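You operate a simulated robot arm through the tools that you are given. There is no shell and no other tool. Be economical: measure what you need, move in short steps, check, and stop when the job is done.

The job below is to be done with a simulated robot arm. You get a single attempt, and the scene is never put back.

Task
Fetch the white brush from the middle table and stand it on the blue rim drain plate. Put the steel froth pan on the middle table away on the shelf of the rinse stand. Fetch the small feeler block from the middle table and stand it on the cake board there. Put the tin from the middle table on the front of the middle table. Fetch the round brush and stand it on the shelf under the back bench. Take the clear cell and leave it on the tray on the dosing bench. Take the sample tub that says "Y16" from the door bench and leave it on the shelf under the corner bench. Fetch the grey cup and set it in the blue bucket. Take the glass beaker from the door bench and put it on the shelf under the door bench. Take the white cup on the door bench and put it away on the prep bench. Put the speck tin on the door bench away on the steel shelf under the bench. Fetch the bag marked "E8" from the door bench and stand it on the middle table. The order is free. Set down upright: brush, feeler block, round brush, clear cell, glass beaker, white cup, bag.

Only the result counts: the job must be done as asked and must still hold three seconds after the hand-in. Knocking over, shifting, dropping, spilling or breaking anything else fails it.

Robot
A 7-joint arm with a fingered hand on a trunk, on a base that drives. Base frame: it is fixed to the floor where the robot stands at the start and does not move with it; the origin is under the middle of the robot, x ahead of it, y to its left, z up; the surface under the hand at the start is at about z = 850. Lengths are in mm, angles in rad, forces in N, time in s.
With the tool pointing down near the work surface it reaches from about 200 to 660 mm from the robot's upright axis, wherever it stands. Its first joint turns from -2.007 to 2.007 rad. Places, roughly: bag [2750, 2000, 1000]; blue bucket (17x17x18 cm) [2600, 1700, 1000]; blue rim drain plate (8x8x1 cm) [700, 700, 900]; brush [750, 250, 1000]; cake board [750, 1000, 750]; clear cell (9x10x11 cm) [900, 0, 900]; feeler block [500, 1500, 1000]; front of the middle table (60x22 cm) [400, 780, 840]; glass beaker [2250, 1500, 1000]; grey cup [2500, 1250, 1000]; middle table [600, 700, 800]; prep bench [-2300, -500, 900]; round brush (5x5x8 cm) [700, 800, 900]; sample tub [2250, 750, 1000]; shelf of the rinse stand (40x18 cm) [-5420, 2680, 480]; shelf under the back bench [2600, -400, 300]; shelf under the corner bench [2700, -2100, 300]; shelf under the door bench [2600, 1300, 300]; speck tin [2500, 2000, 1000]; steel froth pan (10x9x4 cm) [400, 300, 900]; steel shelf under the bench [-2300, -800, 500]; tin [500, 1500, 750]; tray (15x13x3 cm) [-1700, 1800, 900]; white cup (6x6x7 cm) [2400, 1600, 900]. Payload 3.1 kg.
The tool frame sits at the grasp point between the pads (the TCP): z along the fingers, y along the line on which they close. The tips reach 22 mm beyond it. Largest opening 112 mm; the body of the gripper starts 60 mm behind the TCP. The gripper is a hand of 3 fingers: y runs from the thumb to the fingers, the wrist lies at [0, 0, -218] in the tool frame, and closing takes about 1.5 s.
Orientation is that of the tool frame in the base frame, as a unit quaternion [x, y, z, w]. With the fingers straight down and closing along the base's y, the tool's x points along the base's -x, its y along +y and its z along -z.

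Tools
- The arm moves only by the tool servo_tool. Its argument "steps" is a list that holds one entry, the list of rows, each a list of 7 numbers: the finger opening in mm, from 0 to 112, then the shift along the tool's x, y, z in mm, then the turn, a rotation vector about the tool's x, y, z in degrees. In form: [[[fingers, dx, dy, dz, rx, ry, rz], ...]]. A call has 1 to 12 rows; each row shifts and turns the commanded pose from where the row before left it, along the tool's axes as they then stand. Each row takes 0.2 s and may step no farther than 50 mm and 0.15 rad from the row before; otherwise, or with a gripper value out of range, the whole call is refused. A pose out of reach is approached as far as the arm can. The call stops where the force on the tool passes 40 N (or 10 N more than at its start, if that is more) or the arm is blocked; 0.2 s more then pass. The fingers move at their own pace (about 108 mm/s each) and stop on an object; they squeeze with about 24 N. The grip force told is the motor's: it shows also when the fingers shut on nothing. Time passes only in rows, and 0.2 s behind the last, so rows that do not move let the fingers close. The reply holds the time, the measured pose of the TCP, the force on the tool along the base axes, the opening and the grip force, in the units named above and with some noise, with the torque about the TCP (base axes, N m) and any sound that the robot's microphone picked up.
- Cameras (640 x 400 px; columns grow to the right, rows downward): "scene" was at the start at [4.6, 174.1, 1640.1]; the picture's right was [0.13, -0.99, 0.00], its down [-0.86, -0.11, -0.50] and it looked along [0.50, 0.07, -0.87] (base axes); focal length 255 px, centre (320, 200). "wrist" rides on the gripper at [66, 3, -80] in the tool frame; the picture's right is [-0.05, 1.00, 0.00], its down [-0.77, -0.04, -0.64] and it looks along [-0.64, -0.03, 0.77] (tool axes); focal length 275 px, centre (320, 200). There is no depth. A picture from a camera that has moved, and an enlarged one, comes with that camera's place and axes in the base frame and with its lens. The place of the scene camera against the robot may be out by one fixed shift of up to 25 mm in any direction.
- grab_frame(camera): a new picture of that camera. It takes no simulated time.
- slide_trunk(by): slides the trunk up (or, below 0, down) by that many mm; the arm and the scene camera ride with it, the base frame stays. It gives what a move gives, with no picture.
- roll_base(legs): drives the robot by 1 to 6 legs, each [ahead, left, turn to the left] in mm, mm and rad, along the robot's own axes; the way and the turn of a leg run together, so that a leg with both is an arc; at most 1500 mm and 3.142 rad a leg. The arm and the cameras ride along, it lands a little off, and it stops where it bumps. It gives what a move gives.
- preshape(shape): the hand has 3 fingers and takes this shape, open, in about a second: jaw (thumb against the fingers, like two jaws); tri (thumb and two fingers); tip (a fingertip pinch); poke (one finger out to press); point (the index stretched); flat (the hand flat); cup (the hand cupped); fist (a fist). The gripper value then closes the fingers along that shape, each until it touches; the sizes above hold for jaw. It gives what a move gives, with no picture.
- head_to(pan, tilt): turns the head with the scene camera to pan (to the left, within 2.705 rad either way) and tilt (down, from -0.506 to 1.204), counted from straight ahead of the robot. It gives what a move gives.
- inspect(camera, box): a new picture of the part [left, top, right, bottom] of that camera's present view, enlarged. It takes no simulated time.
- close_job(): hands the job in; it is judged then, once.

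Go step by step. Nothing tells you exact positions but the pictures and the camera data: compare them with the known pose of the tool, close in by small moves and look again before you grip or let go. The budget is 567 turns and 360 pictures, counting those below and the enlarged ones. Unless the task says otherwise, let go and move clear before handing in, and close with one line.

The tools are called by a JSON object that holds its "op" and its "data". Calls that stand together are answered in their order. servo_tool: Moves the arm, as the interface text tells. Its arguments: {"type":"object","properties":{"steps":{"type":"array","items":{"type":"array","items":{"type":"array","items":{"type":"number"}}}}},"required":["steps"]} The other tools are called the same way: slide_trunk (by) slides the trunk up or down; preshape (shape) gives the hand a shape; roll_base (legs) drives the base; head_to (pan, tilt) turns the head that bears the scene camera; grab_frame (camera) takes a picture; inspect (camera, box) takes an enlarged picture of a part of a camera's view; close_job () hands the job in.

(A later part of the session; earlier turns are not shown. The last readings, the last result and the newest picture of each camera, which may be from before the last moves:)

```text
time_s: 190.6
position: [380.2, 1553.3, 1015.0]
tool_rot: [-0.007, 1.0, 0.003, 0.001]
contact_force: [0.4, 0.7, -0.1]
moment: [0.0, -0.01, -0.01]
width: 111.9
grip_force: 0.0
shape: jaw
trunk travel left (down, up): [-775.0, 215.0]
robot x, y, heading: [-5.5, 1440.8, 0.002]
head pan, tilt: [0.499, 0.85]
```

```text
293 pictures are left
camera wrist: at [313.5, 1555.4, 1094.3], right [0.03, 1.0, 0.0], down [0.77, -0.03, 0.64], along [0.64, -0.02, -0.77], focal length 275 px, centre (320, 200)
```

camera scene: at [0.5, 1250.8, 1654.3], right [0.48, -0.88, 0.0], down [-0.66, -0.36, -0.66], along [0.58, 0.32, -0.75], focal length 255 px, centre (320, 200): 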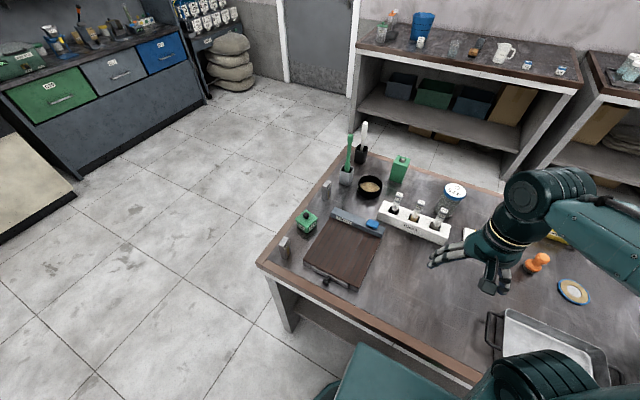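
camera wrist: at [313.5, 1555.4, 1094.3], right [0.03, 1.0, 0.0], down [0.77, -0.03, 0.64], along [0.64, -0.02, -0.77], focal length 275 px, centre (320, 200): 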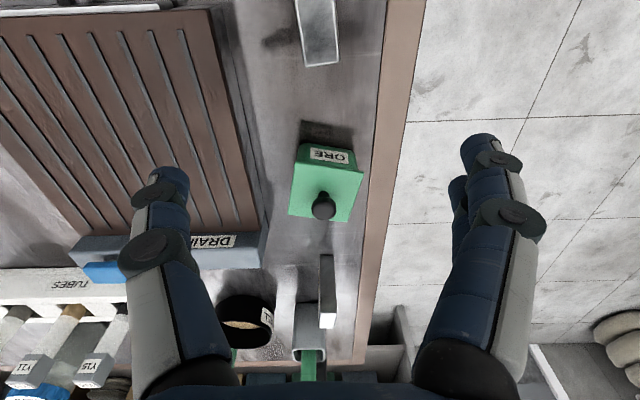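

{"op": "servo_tool", "data": {"steps": [[[85, -33, 1, 0, 0, 0, 0], [85, -32, 1, 0, 0, 0, 0], [85, -32, 1, 0, 0, 0, 0], [85, 0, 0, 0, 0, 0, 5], [85, 0, 0, 0, 0, 0, 5.5], [85, 0, 0, 40, 0, 0, 0], [85, 0, 0, 40, 0, 0, 0]]]}}

{"op": "grab_frame", "data": {"camera": "wrist"}}

```text
time_s: 192.2
position: [475.4, 1557.6, 932.6]
tool_rot: [0.083, 0.997, 0.002, 0.001]
contact_force: [-0.1, -0.5, 0.5]
moment: [-0.01, 0.02, 0.02]
width: 85.3
grip_force: 0.1
shape: jaw
trunk travel left (down, up): [-775.0, 215.0]
robot x, y, heading: [-7.8, 1441.9, 0.002]
head pan, tilt: [0.499, 0.85]
```

```text
292 pictures are left
camera wrist: at [411.8, 1571.4, 1011.8], right [0.21, 0.98, 0.0], down [0.75, -0.17, 0.64], along [0.62, -0.13, -0.77], focal length 275 px, centre (320, 200)
```

wrist: 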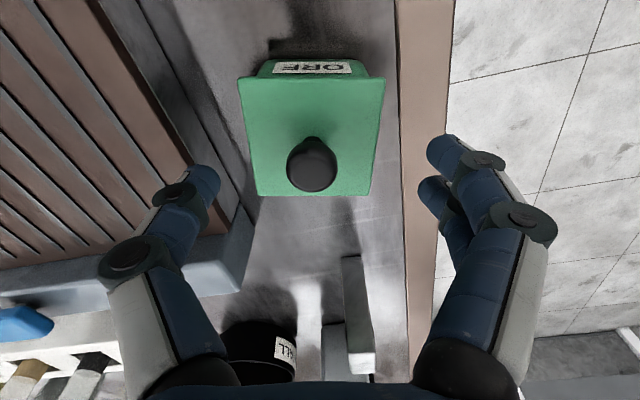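

{"op": "servo_tool", "data": {"steps": [[[85, -2, -4, 30, 0, 0, 0], [85, 0, 0, 30, 0, 0, 0], [85, 0, 0, 8, 0, 0, 0], [30, 0, 0, 0, 0, 0, 0], [30, 0, 0, 0, 0, 0, 0], [30, 0, 0, 0, 0, 0, 0], [30, 0, 0, 0, 0, 0, 0], [30, 0, 0, 0, 0, 0, 0]]]}}

{"op": "servo_tool", "data": {"steps": [[[30, 0, 0, -10, 0, 0, 0], [30, 0, 0, -30, 0, 0, 0], [30, 0, 0, -40, 0, 0, 0], [30, 0, 0, -40, 0, 0, 0]]]}}

{"op": "grab_frame", "data": {"camera": "wrist"}}

```text
time_s: 193.2
position: [477.8, 1555.0, 871.2]
tool_rot: [0.084, 0.996, 0.005, 0.008]
contact_force: [0.1, -0.9, 35.5]
moment: [-0.23, 0.14, 0.02]
width: 52.4
grip_force: 24.0
shape: jaw
trunk travel left (down, up): [-775.0, 215.0]
robot x, y, heading: [-7.2, 1442.7, 0.0]
head pan, tilt: [0.499, 0.85]
stopped in row 4: the force on the tool passed its limit at 47 N (the readings are from after the stop); the commanded pose is now the measured one
```

```text
time_s: 194.2
position: [475.9, 1555.7, 989.6]
tool_rot: [0.084, 0.996, 0.004, 0.004]
contact_force: [-0.3, -0.2, -0.8]
moment: [0.0, -0.02, 0.0]
width: 52.0
grip_force: 23.6
shape: jaw
trunk travel left (down, up): [-775.0, 215.0]
robot x, y, heading: [-6.3, 1441.4, 0.008]
head pan, tilt: [0.499, 0.85]
```

```text
291 pictures are left
camera wrist: at [409.7, 1570.2, 1068.1], right [0.21, 0.98, 0.01], down [0.75, -0.17, 0.64], along [0.63, -0.13, -0.77], focal length 275 px, centre (320, 200)
```

wrist: 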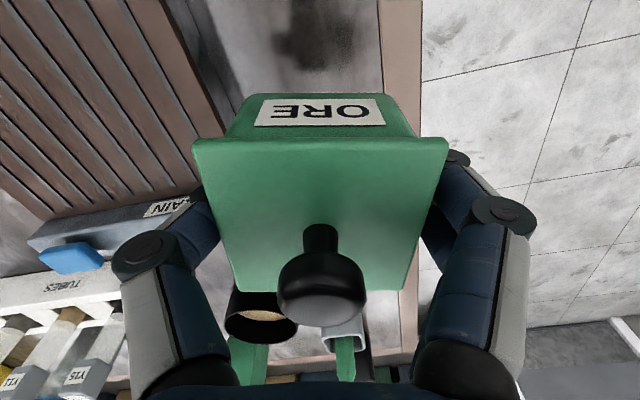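

The tin is held whole. I retract, drive right along the table and look at the front area.

{"op": "servo_tool", "data": {"steps": [[[30, 30, 0, -30, 0, 0, 0], [30, 40, 0, -25, 0, 0, 0], [30, 40, 0, 0, 0, 0, -5], [30, 0, 0, 0, 0, 0, -5.5]]]}}

{"op": "roll_base", "data": {"legs": [[0, -900, 0]]}}

{"op": "head_to", "data": {"pan": 0.3, "tilt": 1.1}}

{"op": "grab_frame", "data": {"camera": "scene"}}

{"op": "grab_frame", "data": {"camera": "wrist"}}

```text
time_s: 195.2
position: [369.6, 1572.7, 1041.7]
tool_rot: [-0.008, 1.0, 0.004, 0.004]
contact_force: [1.2, 0.3, -0.9]
moment: [0.02, 0.0, 0.0]
width: 52.0
grip_force: 24.2
shape: jaw
trunk travel left (down, up): [-775.0, 215.0]
robot x, y, heading: [-8.0, 1443.1, 0.006]
head pan, tilt: [0.499, 0.85]
```

```text
time_s: 200.0
position: [369.2, 644.7, 1042.0]
tool_rot: [-0.001, 1.0, 0.003, 0.005]
contact_force: [0.6, 0.4, -0.9]
moment: [0.03, 0.0, 0.01]
width: 51.8
grip_force: 24.2
shape: jaw
trunk travel left (down, up): [-775.0, 215.0]
robot x, y, heading: [-10.4, 516.8, -0.009]
head pan, tilt: [0.499, 0.85]
```

```text
time_s: 200.8
position: [370.1, 644.6, 1041.7]
tool_rot: [0.0, 1.0, 0.004, 0.004]
contact_force: [-0.6, -1.0, -1.1]
moment: [0.01, -0.01, 0.02]
width: 52.2
grip_force: 23.9
shape: jaw
trunk travel left (down, up): [-775.0, 215.0]
robot x, y, heading: [-8.1, 520.5, -0.01]
head pan, tilt: [0.3, 1.1]
```

```text
290 pictures are left
camera scene: at [-7.8, 703.1, 1636.6], right [0.29, -0.96, 0.0], down [-0.85, -0.26, -0.45], along [0.43, 0.13, -0.89], focal length 255 px, centre (320, 200)
```

scene: 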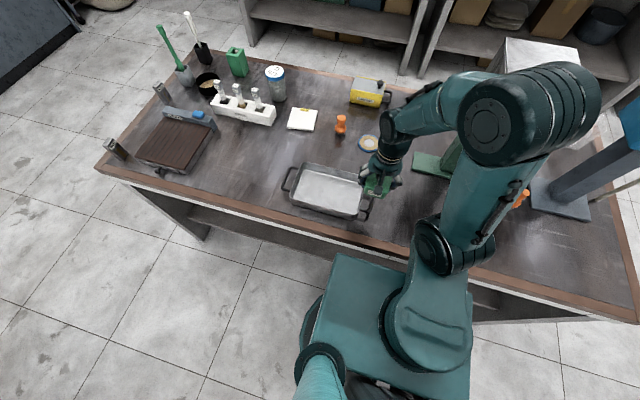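

```text
289 pictures are left
camera wrist: at [303.8, 647.3, 1121.0], right [0.05, 1.0, 0.01], down [0.77, -0.04, 0.64], along [0.64, -0.02, -0.77], focal length 275 px, centre (320, 200)
```

wrist: 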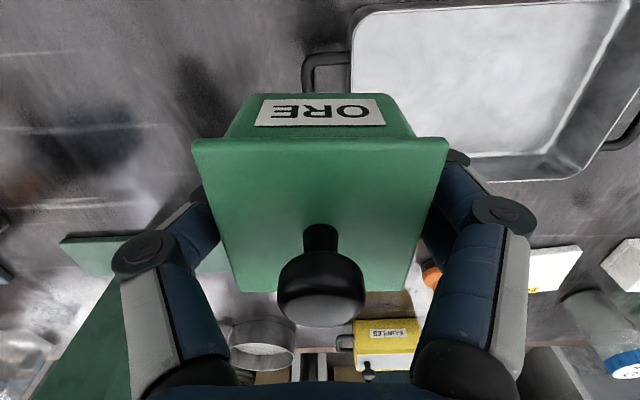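

The spot right of the roasting pan, at about [385, 540], is free. I set the tin there.

{"op": "servo_tool", "data": {"steps": [[[30, -8, -35, 0, 0, 0, 0], [30, -8, -35, 0, 0, 0, 0], [30, 0, -35, 0, 0, 0, 0], [30, 0, 0, 45, 0, 0, 0], [30, 0, 0, 45, 0, 0, 0], [30, 0, 0, 45, 0, 0, 0], [30, 0, 0, 20, 0, 0, 0], [30, 0, 0, 5, 0, 0, 0], [30, 0, 0, 5, 0, 0, 0], [30, 0, 0, 3, 0, 0, 0], [30, 0, 0, 3, 0, 0, 0]]]}}

{"op": "grab_frame", "data": {"camera": "wrist"}}

```text
time_s: 203.2
position: [387.0, 541.3, 871.7]
tool_rot: [0.0, 1.0, 0.004, 0.006]
contact_force: [1.6, 0.7, 16.1]
moment: [0.16, 0.1, -0.04]
width: 51.9
grip_force: 24.0
shape: jaw
trunk travel left (down, up): [-775.0, 215.0]
robot x, y, heading: [-12.2, 520.4, -0.01]
head pan, tilt: [0.3, 1.1]
```

```text
288 pictures are left
camera wrist: at [321.3, 543.3, 950.4], right [0.05, 1.0, 0.01], down [0.76, -0.04, 0.64], along [0.64, -0.02, -0.76], focal length 275 px, centre (320, 200)
```

wrist: 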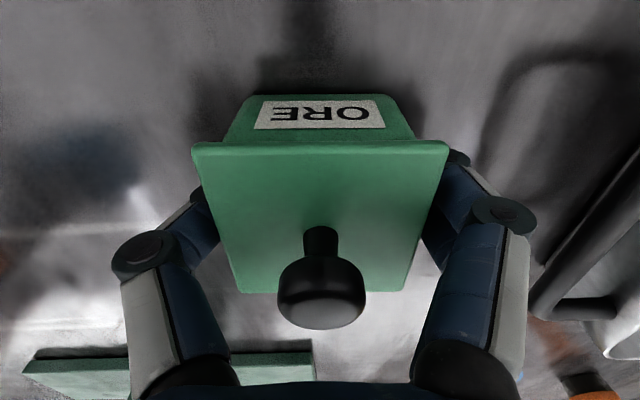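

{"op": "servo_tool", "data": {"steps": [[[75, 0, 0, 0, 0, 0, 0], [80, 0, 0, 0, 0, 0, 0], [80, 0, 0, 0, 0, 0, 0], [80, 0, 0, -40, 0, 0, 0], [80, 0, 0, -45, 0, 0, 0], [80, 0, 0, -45, 0, 0, 0], [80, 0, 0, -45, 0, 0, 0], [80, 20, 0, -40, 0, 0, 0]]]}}

{"op": "grab_frame", "data": {"camera": "wrist"}}

```text
time_s: 205.0
position: [363.1, 537.9, 1085.3]
tool_rot: [0.0, 1.0, 0.003, 0.005]
contact_force: [0.2, -0.5, -0.3]
moment: [-0.01, 0.0, -0.02]
width: 79.5
grip_force: 0.2
shape: jaw
trunk travel left (down, up): [-775.0, 215.0]
robot x, y, heading: [-9.5, 522.6, -0.009]
head pan, tilt: [0.3, 1.1]
```

```text
287 pictures are left
camera wrist: at [296.5, 540.3, 1165.0], right [0.05, 1.0, 0.01], down [0.77, -0.04, 0.64], along [0.64, -0.02, -0.77], focal length 275 px, centre (320, 200)
```

wrist: 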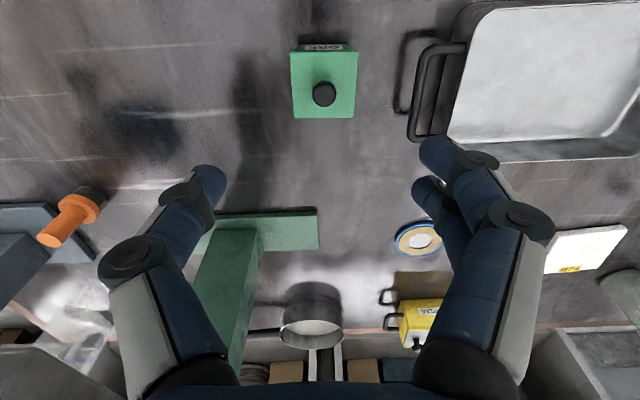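

The tin stands on the front of the table. The table spans x ≈ 235–968, so the remaining items are best reached from its back side; I drive round the left end.

{"op": "roll_base", "data": {"legs": [[-300, 0, 0.009], [0, 1500, 0], [1500, 0, 0], [150, 0, 0], [0, 0, 3.14], [0, 550, 0]]}}

{"op": "head_to", "data": {"pan": 0.0, "tilt": 1.0}}

{"op": "grab_frame", "data": {"camera": "scene"}}

```text
time_s: 232.1
position: [961.2, 1465.7, 1085.1]
tool_rot: [1.0, 0.005, -0.005, 0.004]
contact_force: [0.5, -0.5, 0.9]
moment: [0.01, -0.02, -0.03]
width: 79.6
grip_force: 0.0
shape: jaw
trunk travel left (down, up): [-775.0, 215.0]
robot x, y, heading: [1335.8, 1487.8, -3.136]
head pan, tilt: [0.3, 1.1]
```

```text
time_s: 232.9
position: [960.5, 1466.2, 1085.2]
tool_rot: [1.0, 0.005, -0.004, 0.004]
contact_force: [0.6, 0.3, 0.0]
moment: [0.0, 0.02, 0.04]
width: 79.8
grip_force: 0.0
shape: jaw
trunk travel left (down, up): [-775.0, 215.0]
robot x, y, heading: [1335.2, 1489.0, -3.138]
head pan, tilt: [0.0, 1.0]
```

```text
286 pictures are left
camera scene: at [1322.1, 1348.5, 1643.2], right [0.0, 1.0, 0.0], down [0.84, 0.0, -0.54], along [-0.54, 0.0, -0.84], focal length 255 px, centre (320, 200)
```

scene: 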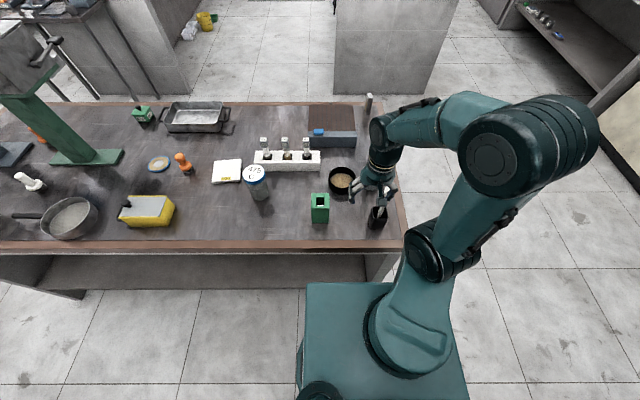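

From the back side everything is reachable. For the feeler block I turn the hand 90° (camera towards the table's end) and move over it from above.

{"op": "servo_tool", "data": {"steps": [[[80, 0, 0, -40, 0, 0, -8.5], [80, 0, 0, -40, 0, 0, -8.5], [80, 0, 0, -40, 0, 0, -8.5], [80, 0, 0, 0, 0, 0, -8.5], [80, 0, 0, 0, 0, 0, -8.5], [80, 0, 0, 0, 0, 0, -8.5], [80, 0, 0, 0, 0, 0, -8.5], [80, 0, 0, 0, 0, 0, -8.5], [80, 0, 0, 0, 0, 0, -8.5], [80, 0, 0, 0, 0, 0, -8.5], [80, 0, 0, 0, 0, 0, -5]]]}}

{"op": "roll_base", "data": {"legs": [[95, 0, 0]]}}

{"op": "servo_tool", "data": {"steps": [[[80, 0, -45, 0, 0, 0, 0], [80, 0, -45, 0, 0, 0, 0], [80, 0, -45, 0, 0, 0, 0], [80, 0, -45, 0, 0, 0, 0]]]}}

{"op": "grab_frame", "data": {"camera": "wrist"}}

{"op": "grab_frame", "data": {"camera": "scene"}}

```text
time_s: 235.3
position: [961.4, 1466.3, 1205.2]
tool_rot: [0.704, 0.711, -0.006, -0.001]
contact_force: [-0.2, 0.2, 0.4]
moment: [0.03, 0.01, 0.0]
width: 79.4
grip_force: 0.1
shape: jaw
trunk travel left (down, up): [-775.0, 215.0]
robot x, y, heading: [1335.8, 1487.6, -3.143]
head pan, tilt: [0.0, 1.0]
```

```text
time_s: 236.6
position: [871.9, 1452.2, 1204.8]
tool_rot: [0.7, 0.714, -0.005, -0.001]
contact_force: [-0.3, -0.7, -0.4]
moment: [0.0, 0.04, -0.01]
width: 79.7
grip_force: 0.1
shape: jaw
trunk travel left (down, up): [-775.0, 215.0]
robot x, y, heading: [1240.6, 1476.2, -3.126]
head pan, tilt: [0.0, 1.0]
stopped in leg 1: the robot was blocked; the commanded pose is now the measured one
```

```text
time_s: 237.6
position: [689.1, 1448.3, 1206.3]
tool_rot: [0.698, 0.716, -0.004, 0.001]
contact_force: [0.2, -0.8, 0.3]
moment: [0.01, 0.0, 0.01]
width: 79.4
grip_force: 0.1
shape: jaw
trunk travel left (down, up): [-775.0, 215.0]
robot x, y, heading: [1246.2, 1481.5, -3.129]
head pan, tilt: [0.0, 1.0]
```

```text
285 pictures are left
camera wrist: at [691.5, 1515.3, 1284.8], right [1.0, -0.02, 0.0], down [-0.02, -0.77, 0.64], along [-0.02, -0.64, -0.77], focal length 275 px, centre (320, 200)
```

wrist: 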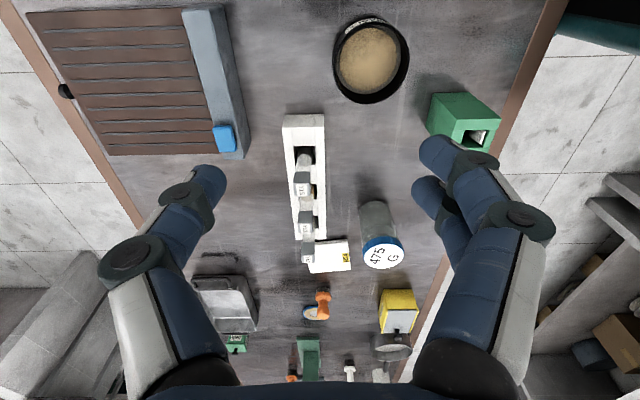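

```text
284 pictures are left
camera scene: at [1231.1, 1338.6, 1643.1], right [-0.01, 1.0, 0.0], down [0.84, 0.01, -0.54], along [-0.54, -0.01, -0.84], focal length 255 px, centre (320, 200)
```

scene: 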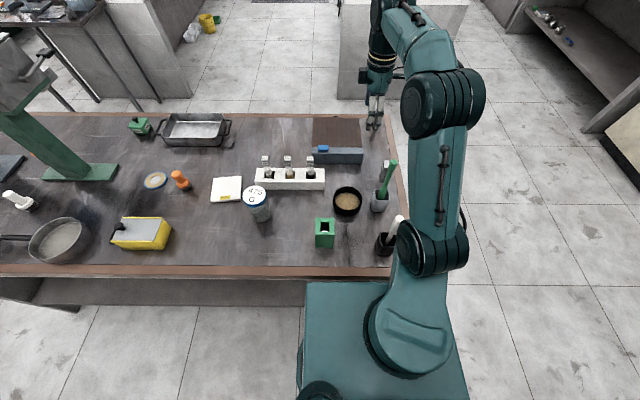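

The base can stop no nearer than ~275 mm from the table edge, and the brush holders are in the way here. The free left end gives easy access to the feeler block, so I go there facing −y.

{"op": "servo_tool", "data": {"steps": [[[80, 0, 45, 0, 0, 0, 0], [80, 0, 45, 0, 0, 0, 0], [80, 0, 45, 0, 0, 0, 0], [80, 0, 45, 0, 0, 0, 0]]]}}

{"op": "roll_base", "data": {"legs": [[-100, 0, -0.012], [0, -540, 0], [700, 0, 0], [0, 0, 1.571]]}}

{"op": "grab_frame", "data": {"camera": "scene"}}

{"op": "grab_frame", "data": {"camera": "wrist"}}

```text
time_s: 238.6
position: [875.3, 1452.8, 1206.1]
tool_rot: [0.7, 0.715, -0.006, -0.002]
contact_force: [0.2, 0.4, -0.5]
moment: [0.02, 0.0, 0.0]
width: 79.7
grip_force: 0.0
shape: jaw
trunk travel left (down, up): [-775.0, 215.0]
robot x, y, heading: [1243.5, 1474.2, -3.131]
head pan, tilt: [0.0, 1.0]
```

```text
time_s: 249.7
position: [668.5, 1654.8, 1204.1]
tool_rot: [0.001, 1.0, -0.004, 0.003]
contact_force: [0.2, -0.8, 0.5]
moment: [0.02, 0.01, -0.01]
width: 79.5
grip_force: 0.0
shape: jaw
trunk travel left (down, up): [-775.0, 215.0]
robot x, y, heading: [647.6, 2028.9, -1.579]
head pan, tilt: [0.0, 1.0]
```

```text
283 pictures are left
camera scene: at [800.3, 2027.9, 1643.2], right [-1.0, 0.01, 0.0], down [0.01, 0.84, -0.54], along [-0.01, -0.54, -0.84], focal length 255 px, centre (320, 200)
```

scene: 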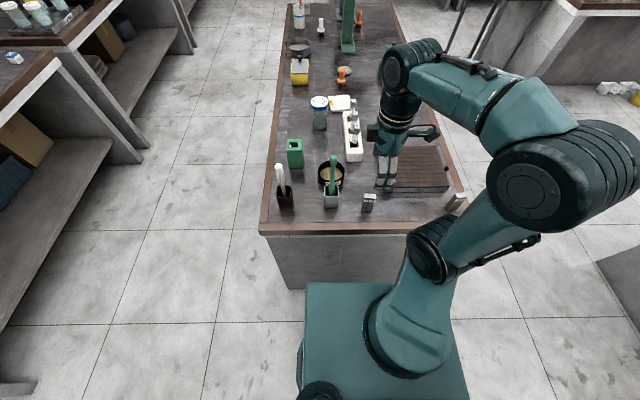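

```text
282 pictures are left
camera wrist: at [601.9, 1658.9, 1284.0], right [0.05, 1.0, -0.01], down [0.77, -0.03, 0.64], along [0.64, -0.04, -0.77], focal length 275 px, centre (320, 200)
```

wrist: 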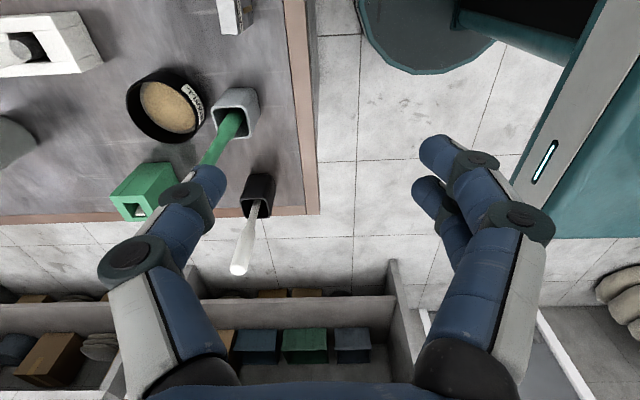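

{"op": "servo_tool", "data": {"steps": [[[80, 33, -33, 10, 0, 0, 0], [80, 33, -33, 10, 0, 0, 0], [80, 33, -33, 10, 0, 0, 0], [80, 0, 0, 45, 0, 0, 0], [80, 0, 0, 45, 0, 0, 0], [80, 0, 0, 35, 0, 0, 0]]]}}

{"op": "grab_frame", "data": {"camera": "wrist"}}

```text
time_s: 251.1
position: [569.7, 1554.8, 1050.1]
tool_rot: [0.001, 1.0, -0.005, 0.004]
contact_force: [-0.1, -0.1, -0.5]
moment: [-0.01, 0.02, -0.02]
width: 79.8
grip_force: 0.1
shape: jaw
trunk travel left (down, up): [-775.0, 215.0]
robot x, y, heading: [650.1, 2028.3, -1.581]
head pan, tilt: [0.0, 1.0]
```

```text
281 pictures are left
camera wrist: at [504.5, 1557.7, 1128.5], right [0.05, 1.0, -0.01], down [0.77, -0.03, 0.64], along [0.64, -0.04, -0.77], focal length 275 px, centre (320, 200)
```

wrist: 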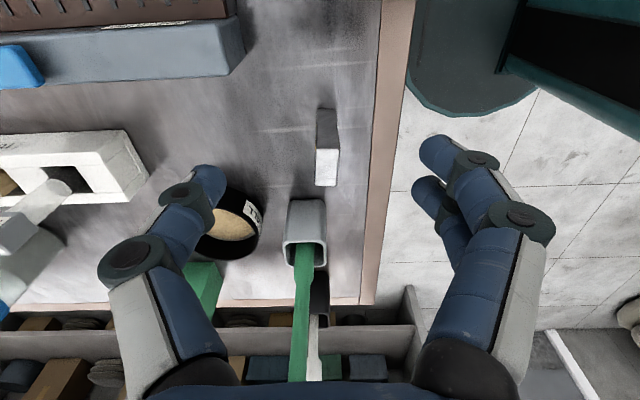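

{"op": "servo_tool", "data": {"steps": [[[60, -33, 0, 0, 0, 0, 0], [60, -33, 0, 0, 0, 0, 0], [60, 0, 0, 40, 0, 0, 0], [60, 0, 0, 40, 0, 0, 0], [60, 0, 0, 30, 0, 0, 0]]]}}

{"op": "grab_frame", "data": {"camera": "wrist"}}

```text
time_s: 252.3
position: [636.9, 1551.0, 938.8]
tool_rot: [0.001, 1.0, -0.005, 0.004]
contact_force: [0.0, 0.2, 0.0]
moment: [0.02, 0.04, 0.01]
width: 60.5
grip_force: 0.0
shape: jaw
trunk travel left (down, up): [-775.0, 215.0]
robot x, y, heading: [653.1, 2025.6, -1.585]
head pan, tilt: [0.0, 1.0]
```

```text
280 pictures are left
camera wrist: at [570.2, 1555.7, 1018.5], right [0.05, 1.0, -0.01], down [0.77, -0.03, 0.64], along [0.64, -0.04, -0.77], focal length 275 px, centre (320, 200)
```

wrist: 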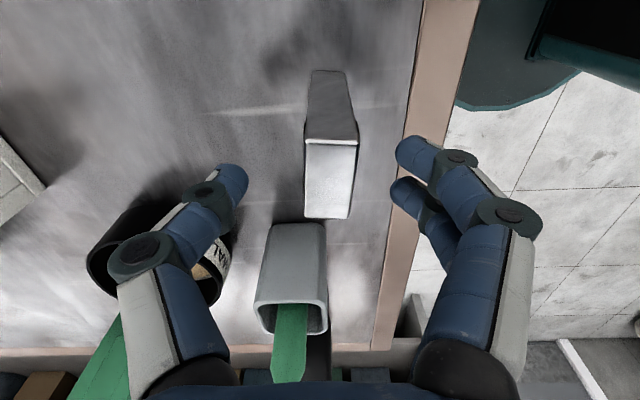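

{"op": "servo_tool", "data": {"steps": [[[60, 0, 3, 22, 0, 0, 0], [60, 0, 0, 22, 0, 0, 0], [10, 0, 0, 0, 0, 0, 0], [10, 0, 0, 0, 0, 0, 0], [10, 0, 0, 0, 0, 0, 0], [10, 0, 0, 0, 0, 0, 0], [10, 0, 0, -8, 0, 0, 0], [10, 0, 0, -30, 0, 0, 0], [10, 0, 0, -45, 0, 0, 0], [10, 0, 0, -45, 0, 0, 0], [10, 0, 0, -45, 0, 0, 0]]]}}

{"op": "grab_frame", "data": {"camera": "wrist"}}

```text
time_s: 254.7
position: [637.7, 1558.2, 1069.9]
tool_rot: [0.001, 1.0, -0.004, 0.003]
contact_force: [-0.1, -0.9, -0.3]
moment: [-0.01, 0.0, 0.0]
width: 14.7
grip_force: 24.2
shape: jaw
trunk travel left (down, up): [-775.0, 215.0]
robot x, y, heading: [647.1, 2027.1, -1.581]
head pan, tilt: [0.0, 1.0]
```

```text
279 pictures are left
camera wrist: at [570.5, 1562.2, 1148.2], right [0.05, 1.0, -0.01], down [0.77, -0.03, 0.64], along [0.64, -0.04, -0.77], focal length 275 px, centre (320, 200)
```

wrist: 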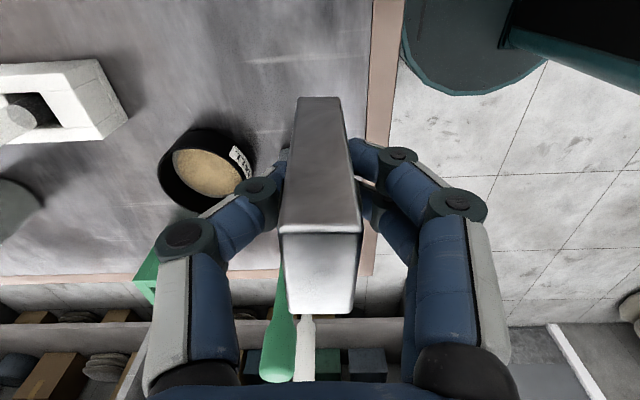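

The block is held upright. I raise it, back away and drive round to the back side opposite the cake board.

{"op": "servo_tool", "data": {"steps": [[[10, 0, 0, -45, 0, 0, 0], [10, 0, 0, -45, 0, 0, 0], [10, 0, 0, -45, 0, 0, 0]]]}}

{"op": "roll_base", "data": {"legs": [[-150, 0, 0], [0, 0, -1.56], [-860, 0, 0], [0, 1220, 0], [190, 0, 0]]}}

{"op": "grab_frame", "data": {"camera": "wrist"}}

{"op": "grab_frame", "data": {"camera": "scene"}}

```text
time_s: 255.5
position: [634.3, 1559.9, 1205.3]
tool_rot: [0.0, 1.0, -0.003, 0.003]
contact_force: [0.1, -0.3, -1.0]
moment: [0.01, 0.04, 0.01]
width: 14.5
grip_force: 23.6
shape: jaw
trunk travel left (down, up): [-775.0, 215.0]
robot x, y, heading: [651.3, 2025.4, -1.582]
head pan, tilt: [0.0, 1.0]
```

```text
time_s: 271.8
position: [830.5, 963.7, 1204.0]
tool_rot: [0.715, 0.699, -0.004, 0.0]
contact_force: [0.9, 0.1, -1.0]
moment: [-0.03, -0.01, 0.05]
width: 14.1
grip_force: 24.7
shape: jaw
trunk travel left (down, up): [-775.0, 215.0]
robot x, y, heading: [1298.5, 940.7, 3.112]
head pan, tilt: [0.0, 1.0]
```

```text
278 pictures are left
camera wrist: at [835.3, 1030.1, 1284.3], right [1.0, -0.07, -0.01], down [-0.05, -0.77, 0.64], along [-0.05, -0.64, -0.77], focal length 275 px, centre (320, 200)
```

wrist: 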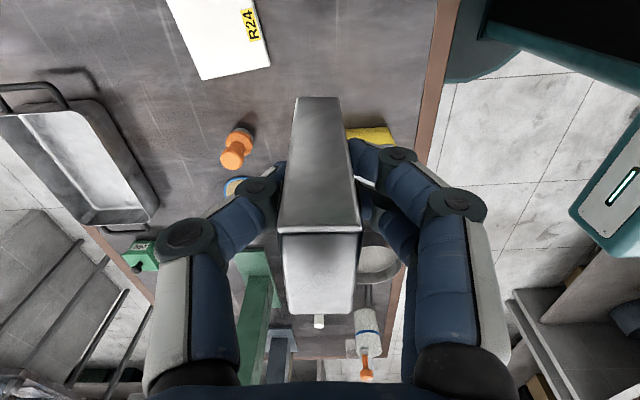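

```text
277 pictures are left
camera scene: at [1280.0, 798.0, 1643.2], right [0.03, 1.0, 0.0], down [0.84, -0.03, -0.54], along [-0.54, 0.02, -0.84], focal length 255 px, centre (320, 200)
```

scene: 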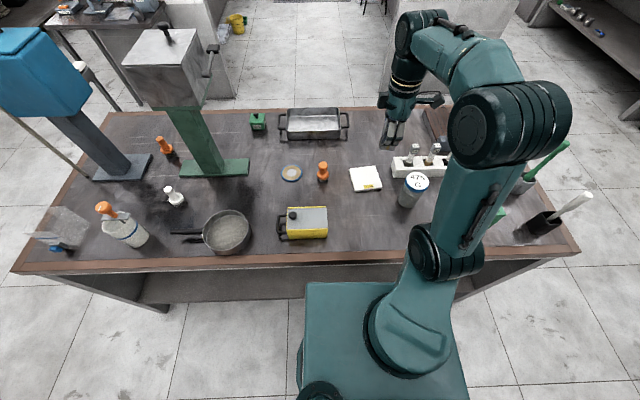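

{"op": "servo_tool", "data": {"steps": [[[10, 6, -46, 0, 0, 0, 0], [10, 6, -46, 0, 0, 0, 0], [10, 5, -46, 0, 0, 0, 0], [10, 0, 0, 45, 0, 0, 0], [10, 0, 0, 45, 0, 0, 0], [10, 0, 0, 45, 0, 0, 0], [10, 0, 0, 45, 0, 0, 0], [10, 0, 0, 30, 0, 0, 0]]]}}

{"op": "grab_frame", "data": {"camera": "wrist"}}

{"op": "inspect", "data": {"camera": "scene", "box": [320, 100, 460, 220]}}

```text
time_s: 273.6
position: [716.8, 979.3, 997.4]
tool_rot: [0.715, 0.699, -0.005, -0.001]
contact_force: [-0.2, 0.3, -1.1]
moment: [0.0, -0.01, 0.0]
width: 13.9
grip_force: 24.1
shape: jaw
out of reach, approached as far as the arm can: row 3
trunk travel left (down, up): [-775.0, 215.0]
robot x, y, heading: [1300.1, 934.2, 3.116]
head pan, tilt: [0.0, 1.0]
```

```text
276 pictures are left
camera wrist: at [722.4, 1046.6, 1076.3], right [1.0, -0.07, -0.01], down [-0.05, -0.77, 0.64], along [-0.05, -0.64, -0.77], focal length 275 px, centre (320, 200)
```

wrist: 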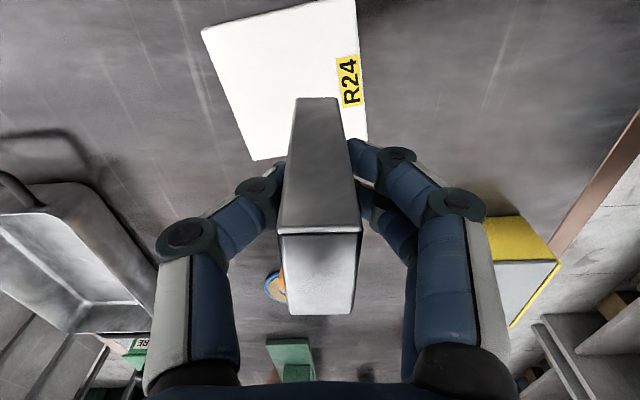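

```text
3.33 times, centred on (390, 160) of scene
camera zoom: at [1280.0, 797.6, 1643.2], right [0.03, 1.0, 0.0], down [0.84, -0.03, -0.54], along [-0.54, 0.02, -0.84], focal length 851 px, centre (87, 333)
```

zoom: 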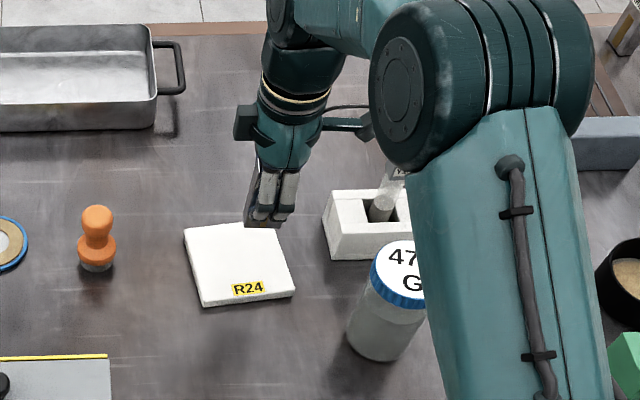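

{"op": "servo_tool", "data": {"steps": [[[10, -4, -18, 30, 0, 0, 0], [10, 0, 0, 30, 0, 0, 0], [10, 0, 0, 15, 0, 0, 0], [10, 0, 0, 4, 0, 0, 0], [10, 0, 0, 4, 0, 0, 0], [10, 0, 0, 4, 0, 0, 0]]]}}

{"op": "grab_frame", "data": {"camera": "wrist"}}

```text
time_s: 275.0
position: [698.8, 972.3, 910.3]
tool_rot: [0.715, 0.699, -0.006, -0.002]
contact_force: [-1.1, -0.3, 3.5]
moment: [-0.02, -0.02, 0.01]
width: 14.1
grip_force: 24.2
shape: jaw
trunk travel left (down, up): [-775.0, 215.0]
robot x, y, heading: [1298.2, 937.7, 3.112]
head pan, tilt: [0.0, 1.0]
```

```text
274 pictures are left
camera wrist: at [704.5, 1039.5, 989.5], right [1.0, -0.07, -0.01], down [-0.05, -0.77, 0.64], along [-0.05, -0.64, -0.77], focal length 275 px, centre (320, 200)
```

wrist: 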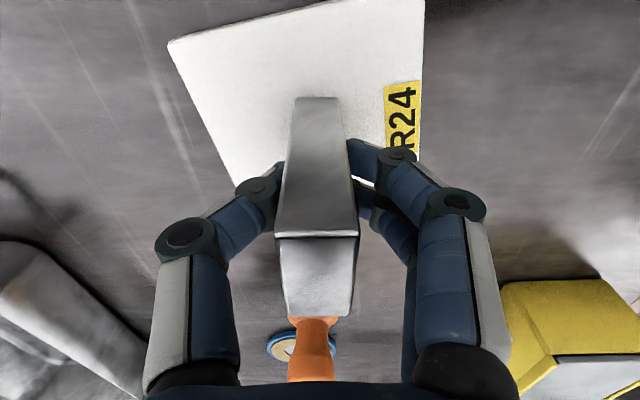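

Contact felt on the board. I release and lift straight up.

{"op": "servo_tool", "data": {"steps": [[[10, 0, 0, 1, 0, 0, 0], [40, 0, 0, 0, 0, 0, 0], [60, 0, 0, 0, 0, 0, 0], [60, 0, 0, -30, 0, 0, 0], [60, 0, 0, -45, 0, 0, 0], [60, 0, 0, -45, 0, 0, 0], [60, 0, 0, -45, 0, 0, 0]]]}}

{"op": "grab_frame", "data": {"camera": "wrist"}}

{"op": "inspect", "data": {"camera": "scene", "box": [260, 100, 460, 240]}}

```text
time_s: 276.6
position: [701.6, 973.2, 1074.2]
tool_rot: [0.715, 0.699, -0.005, -0.001]
contact_force: [-0.8, 0.4, -0.2]
moment: [0.03, 0.01, 0.02]
width: 59.5
grip_force: 0.0
shape: jaw
trunk travel left (down, up): [-775.0, 215.0]
robot x, y, heading: [1298.7, 934.6, 3.11]
head pan, tilt: [0.0, 1.0]
```

```text
273 pictures are left
camera wrist: at [706.5, 1040.0, 1153.2], right [1.0, -0.07, -0.01], down [-0.05, -0.77, 0.64], along [-0.05, -0.64, -0.77], focal length 275 px, centre (320, 200)
```

wrist: 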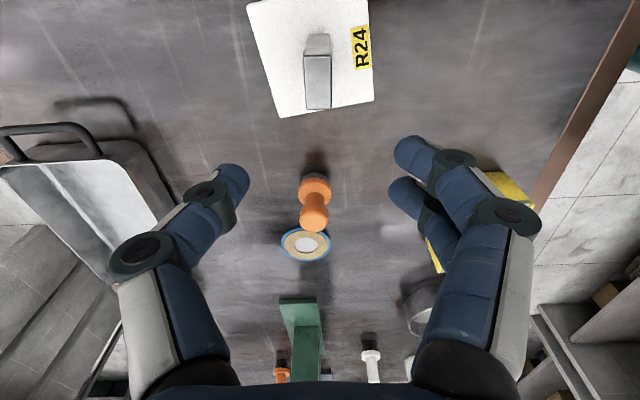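

```text
2.86 times, centred on (360, 170) of scene
camera zoom: at [1281.8, 797.8, 1643.2], right [0.03, 1.0, 0.0], down [0.84, -0.03, -0.54], along [-0.54, 0.02, -0.84], focal length 730 px, centre (206, 286)
```

zoom: 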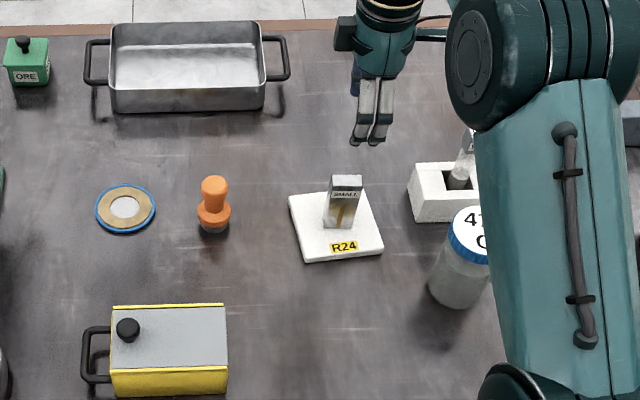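

The feeler block stands on the cake board. Next the white brush: I turn the hand back to its standard yaw, retract, and drive along to y ≈ 300.

{"op": "servo_tool", "data": {"steps": [[[80, 0, 40, -25, 0, 0, 8.5], [80, 0, 40, -25, 0, 0, 8.5], [80, 0, 40, -25, 0, 0, 8.5], [80, 0, 0, 0, 0, 0, 8.5], [80, 0, 0, 0, 0, 0, 8.5], [80, 0, 0, 0, 0, 0, 8.5], [80, 0, 0, 0, 0, 0, 8.5], [80, 0, 0, 0, 0, 0, 8.5], [80, 0, 0, 0, 0, 0, 8.5], [80, 0, 0, 0, 0, 0, 8.5], [80, 0, 0, 0, 0, 0, 5]]]}}

{"op": "roll_base", "data": {"legs": [[0, 640, 0.025]]}}

{"op": "grab_frame", "data": {"camera": "wrist"}}

{"op": "grab_frame", "data": {"camera": "scene"}}

```text
time_s: 279.0
position: [818.1, 955.2, 1147.7]
tool_rot: [1.0, -0.013, -0.004, 0.003]
contact_force: [-0.3, 0.1, 0.0]
moment: [0.0, -0.02, 0.05]
width: 79.8
grip_force: 0.1
shape: jaw
trunk travel left (down, up): [-775.0, 215.0]
robot x, y, heading: [1295.6, 934.8, 3.116]
head pan, tilt: [0.0, 1.0]
```

```text
time_s: 282.6
position: [806.1, 299.0, 1147.6]
tool_rot: [1.0, 0.002, -0.004, 0.003]
contact_force: [0.4, -0.5, 0.3]
moment: [0.04, -0.01, 0.03]
width: 79.6
grip_force: 0.1
shape: jaw
trunk travel left (down, up): [-775.0, 215.0]
robot x, y, heading: [1286.9, 297.4, 3.136]
head pan, tilt: [0.0, 1.0]
```

```text
271 pictures are left
camera wrist: at [873.9, 297.1, 1226.6], right [-0.04, -1.0, 0.01], down [-0.77, 0.04, 0.64], along [-0.64, 0.02, -0.77], focal length 275 px, centre (320, 200)
```

wrist: 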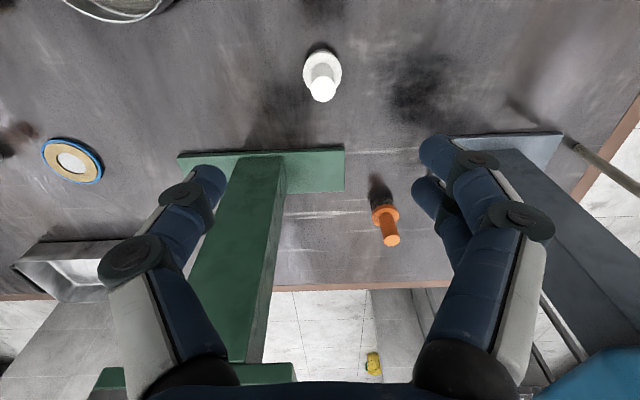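

```text
270 pictures are left
camera scene: at [1273.3, 155.5, 1643.2], right [0.01, 1.0, 0.0], down [0.84, 0.0, -0.54], along [-0.54, 0.0, -0.84], focal length 255 px, centre (320, 200)
```

scene: 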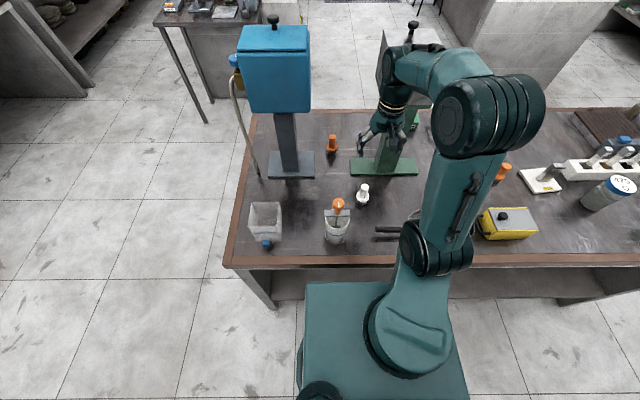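

{"op": "servo_tool", "data": {"steps": [[[60, -26, 3, 20, 0, 0, 0], [60, 0, 0, 45, 0, 0, 0], [60, 0, 0, 45, 0, 0, 0], [60, 0, 0, 45, 0, 0, 0]]]}}

{"op": "grab_frame", "data": {"camera": "wrist"}}

```text
time_s: 283.6
position: [779.4, 296.3, 991.9]
tool_rot: [1.0, 0.001, -0.003, 0.004]
contact_force: [0.1, -0.1, 0.2]
moment: [0.0, 0.0, 0.02]
width: 60.4
grip_force: 0.0
shape: jaw
trunk travel left (down, up): [-775.0, 215.0]
robot x, y, heading: [1287.8, 296.8, 3.134]
head pan, tilt: [0.0, 1.0]
```

```text
269 pictures are left
camera wrist: at [845.7, 292.9, 1071.4], right [-0.04, -1.0, 0.01], down [-0.77, 0.04, 0.64], along [-0.64, 0.02, -0.77], focal length 275 px, centre (320, 200)
```

wrist: 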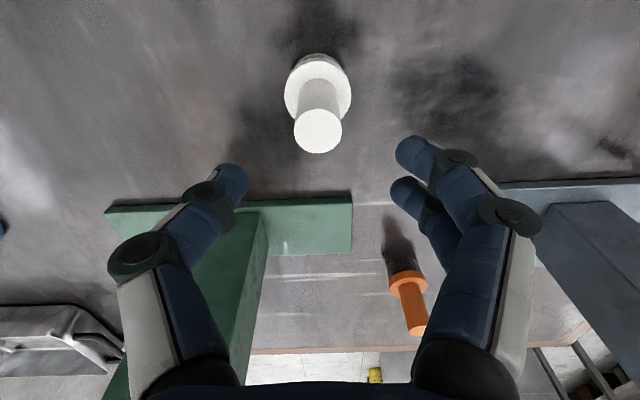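

{"op": "servo_tool", "data": {"steps": [[[60, -2, -1.6, 30, 0, 0, 0], [60, 0, 0, 30, 0, 0, 0], [60, 0, 0, 27, 0, 0, 0], [5, 0, 0, 0, 0, 0, 0], [5, 0, 0, 0, 0, 0, 0], [5, 0, 0, 0, 0, 0, 0], [5, 0, 0, 0, 0, 0, 0]]]}}

{"op": "servo_tool", "data": {"steps": [[[5, 0, 0, -10, 0, 0, 0], [5, 0, 0, -30, 0, 0, 0], [5, 0, 0, -40, 0, 0, 0], [5, 0, 0, -40, 0, 0, 0]]]}}

{"op": "grab_frame", "data": {"camera": "wrist"}}

```text
time_s: 285.2
position: [779.0, 296.8, 905.2]
tool_rot: [1.0, 0.001, -0.004, 0.003]
contact_force: [-0.2, 0.4, 0.3]
moment: [0.01, 0.02, -0.02]
width: 24.1
grip_force: 23.7
shape: jaw
trunk travel left (down, up): [-775.0, 215.0]
robot x, y, heading: [1283.9, 294.7, 3.132]
head pan, tilt: [0.0, 1.0]
```

```text
time_s: 286.2
position: [780.4, 298.8, 1026.7]
tool_rot: [1.0, 0.002, -0.004, 0.004]
contact_force: [0.1, -0.3, -0.7]
moment: [0.0, 0.01, 0.03]
width: 24.0
grip_force: 24.2
shape: jaw
trunk travel left (down, up): [-775.0, 215.0]
robot x, y, heading: [1282.7, 294.0, 3.135]
head pan, tilt: [0.0, 1.0]
```

```text
268 pictures are left
camera wrist: at [846.5, 295.8, 1105.5], right [-0.04, -1.0, 0.01], down [-0.77, 0.04, 0.64], along [-0.64, 0.02, -0.77], focal length 275 px, centre (320, 200)
```

wrist: 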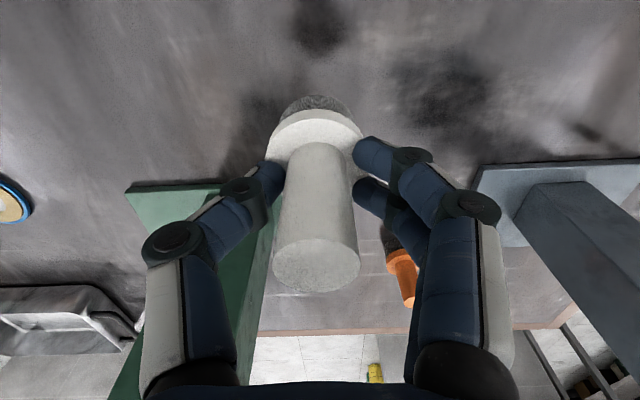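

The white brush is held. I raise it a bit and drive to the drain plate at y ≈ 698.

{"op": "servo_tool", "data": {"steps": [[[5, 0, 0, -45, 0, 0, 0], [5, 0, 0, -45, 0, 0, 0]]]}}

{"op": "roll_base", "data": {"legs": [[0, -402, 0]]}}

{"op": "servo_tool", "data": {"steps": [[[5, -40, 0, 0, 0, 0, 0], [5, -40, 0, 0, 0, 0, 0], [5, 0, 0, 20, 0, 0, 0]]]}}

{"op": "grab_frame", "data": {"camera": "wrist"}}

```text
time_s: 286.8
position: [779.9, 299.3, 1116.6]
tool_rot: [1.0, 0.002, -0.004, 0.004]
contact_force: [0.7, 0.4, 0.2]
moment: [0.04, 0.01, -0.03]
width: 23.5
grip_force: 23.9
shape: jaw
trunk travel left (down, up): [-775.0, 215.0]
robot x, y, heading: [1285.7, 294.3, 3.14]
head pan, tilt: [0.0, 1.0]
```

```text
time_s: 289.3
position: [781.4, 699.5, 1117.4]
tool_rot: [1.0, 0.004, -0.004, 0.002]
contact_force: [-0.5, -0.2, -0.4]
moment: [0.0, -0.01, 0.02]
width: 23.6
grip_force: 23.6
shape: jaw
trunk travel left (down, up): [-775.0, 215.0]
robot x, y, heading: [1282.7, 698.3, 3.138]
head pan, tilt: [0.0, 1.0]
```

```text
time_s: 290.1
position: [700.6, 698.5, 1097.3]
tool_rot: [1.0, 0.003, -0.005, 0.003]
contact_force: [-0.9, -0.5, -1.1]
moment: [0.01, 0.01, -0.02]
width: 23.9
grip_force: 23.7
shape: jaw
trunk travel left (down, up): [-775.0, 215.0]
robot x, y, heading: [1286.9, 698.6, 3.14]
head pan, tilt: [0.0, 1.0]
```

```text
267 pictures are left
camera wrist: at [767.5, 696.3, 1176.9], right [-0.04, -1.0, 0.01], down [-0.77, 0.04, 0.64], along [-0.64, 0.02, -0.77], focal length 275 px, centre (320, 200)
```

wrist: 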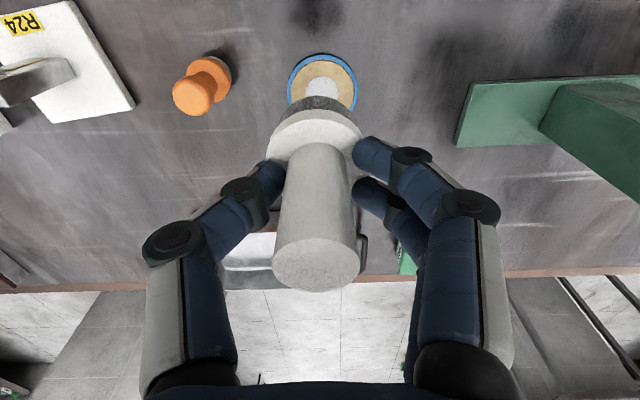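

{"op": "servo_tool", "data": {"steps": [[[5, -37, 1.5, 0, 0, 0, 0], [5, 0, 0, 45, 0, 0, 0], [5, 0, 0, 45, 0, 0, 0], [5, 0, 0, 45, 0, 0, 0]]]}}

{"op": "grab_frame", "data": {"camera": "wrist"}}

{"op": "inspect", "data": {"camera": "scene", "box": [320, 90, 460, 200]}}

```text
time_s: 291.1
position: [661.5, 695.9, 962.0]
tool_rot: [1.0, 0.003, -0.005, 0.004]
contact_force: [0.5, -0.7, -0.2]
moment: [-0.02, -0.02, -0.01]
width: 23.2
grip_force: 24.0
shape: jaw
trunk travel left (down, up): [-775.0, 215.0]
robot x, y, heading: [1286.7, 693.9, 3.141]
head pan, tilt: [0.0, 1.0]
```

```text
266 pictures are left
camera wrist: at [728.8, 694.3, 1041.3], right [-0.04, -1.0, 0.01], down [-0.77, 0.04, 0.64], along [-0.64, 0.02, -0.77], focal length 275 px, centre (320, 200)
```

wrist: 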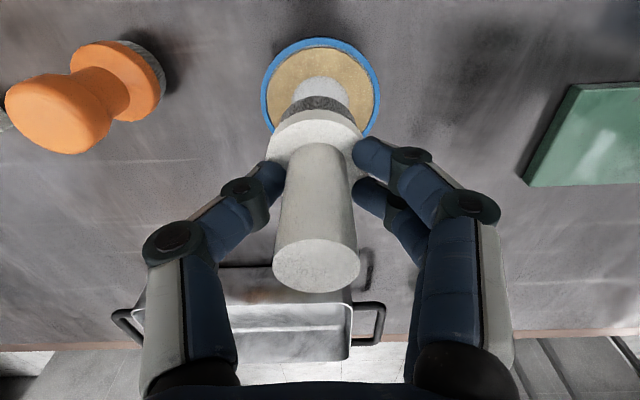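

```text
3.64 times, centred on (390, 145) of scene
camera zoom: at [1274.1, 558.1, 1643.3], right [0.0, 1.0, 0.0], down [0.84, 0.0, -0.54], along [-0.54, 0.0, -0.84], focal length 929 px, centre (66, 400)
```

zoom: 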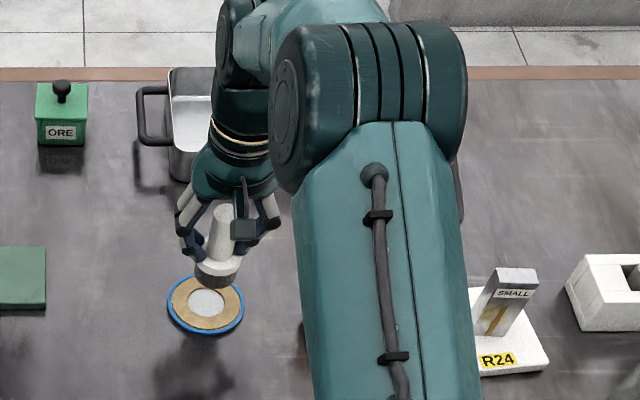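

{"op": "servo_tool", "data": {"steps": [[[5, 5, 1.5, 25, 0, 0, 0], [5, 0, 0, 14, 0, 0, 0], [5, 0, 0, 3, 0, 0, 0], [5, 0, 0, 3, 0, 0, 0], [5, 0, 0, 2, 0, 0, 0]]]}}

{"op": "grab_frame", "data": {"camera": "wrist"}}

```text
time_s: 292.3
position: [667.2, 694.4, 916.9]
tool_rot: [1.0, 0.003, -0.004, 0.003]
contact_force: [0.9, -0.2, 0.3]
moment: [0.0, -0.01, 0.02]
width: 23.4
grip_force: 23.3
shape: jaw
trunk travel left (down, up): [-775.0, 215.0]
robot x, y, heading: [1284.7, 700.8, 3.139]
head pan, tilt: [0.0, 1.0]
```

```text
264 pictures are left
camera wrist: at [734.4, 692.7, 995.2], right [-0.04, -1.0, 0.01], down [-0.77, 0.04, 0.64], along [-0.64, 0.02, -0.77], focal length 275 px, centre (320, 200)
```

wrist: 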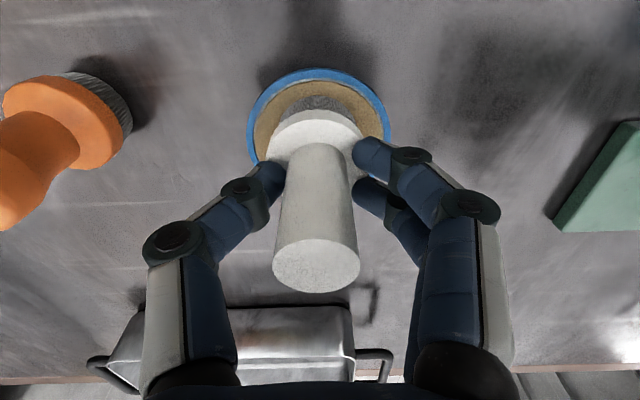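

{"op": "servo_tool", "data": {"steps": [[[5, 0, 0, 2, 0, 0, 0], [5, 0, 0, 2, 0, 0, 0], [5, 0, 0, 2, 0, 0, 0]]]}}

```text
time_s: 293.1
position: [667.2, 694.6, 909.5]
tool_rot: [1.0, 0.003, -0.004, 0.003]
contact_force: [-0.7, -0.8, -0.1]
moment: [0.0, 0.02, -0.02]
width: 23.6
grip_force: 23.9
shape: jaw
trunk travel left (down, up): [-775.0, 215.0]
robot x, y, heading: [1285.1, 700.2, 3.143]
head pan, tilt: [0.0, 1.0]
```

{"op": "servo_tool", "data": {"steps": [[[5, 0, 0, 1.5, 0, 0, 0], [5, 0, 0, 0, 0, 0, 0], [5, 0, 0, 1.5, 0, 0, 0], [5, 0, 0, 0, 0, 0, 0]]]}}

{"op": "grab_frame", "data": {"camera": "wrist"}}

```text
time_s: 294.1
position: [668.1, 694.6, 908.6]
tool_rot: [1.0, 0.004, -0.005, 0.003]
contact_force: [-1.7, 0.0, 9.9]
moment: [0.14, 0.02, 0.01]
width: 24.1
grip_force: 23.9
shape: jaw
trunk travel left (down, up): [-775.0, 215.0]
robot x, y, heading: [1284.9, 699.8, 3.138]
head pan, tilt: [0.0, 1.0]
```

```text
263 pictures are left
camera wrist: at [735.1, 692.9, 986.5], right [-0.04, -1.0, 0.01], down [-0.76, 0.04, 0.64], along [-0.64, 0.02, -0.77], focal length 275 px, centre (320, 200)
```

wrist: 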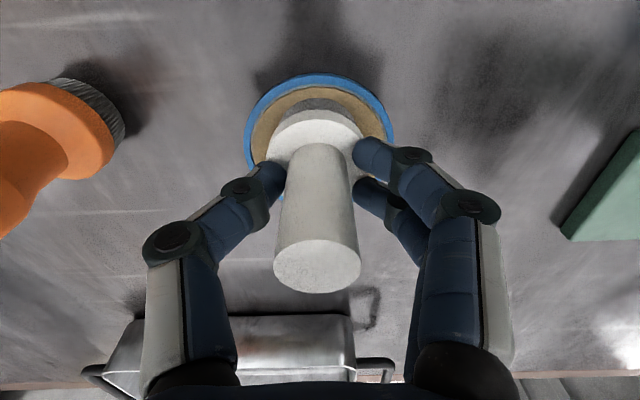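

Contact on the plate; I release and rise.

{"op": "servo_tool", "data": {"steps": [[[40, 0, 0, 0, 0, 0, 0], [60, 0, 0, 0, 0, 0, 0], [60, 0, 0, 0, 0, 0, 0], [60, 0, 0, -40, 0, 0, 0], [60, 0, 0, -45, 0, 0, 0], [60, 0, 0, -45, 0, 0, 0]]]}}

{"op": "grab_frame", "data": {"camera": "wrist"}}

```text
time_s: 295.5
position: [669.3, 696.0, 1036.1]
tool_rot: [1.0, 0.004, -0.003, 0.004]
contact_force: [0.0, 0.0, 0.5]
moment: [0.0, -0.01, 0.0]
width: 59.1
grip_force: 0.1
shape: jaw
trunk travel left (down, up): [-775.0, 215.0]
robot x, y, heading: [1287.3, 700.3, 3.145]
head pan, tilt: [0.0, 1.0]
```

```text
262 pictures are left
camera wrist: at [737.6, 693.9, 1115.3], right [-0.04, -1.0, 0.01], down [-0.77, 0.04, 0.64], along [-0.64, 0.02, -0.77], focal length 275 px, centre (320, 200)
```

wrist: 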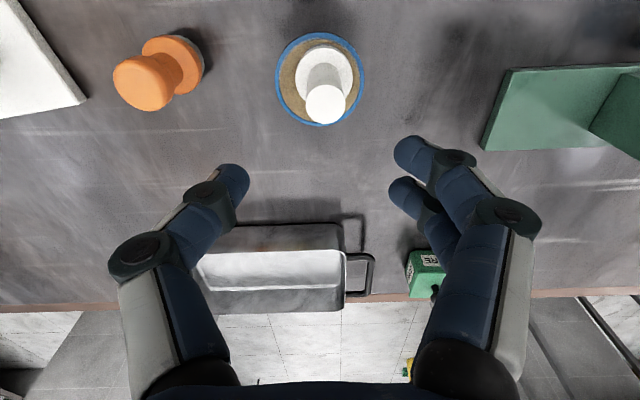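

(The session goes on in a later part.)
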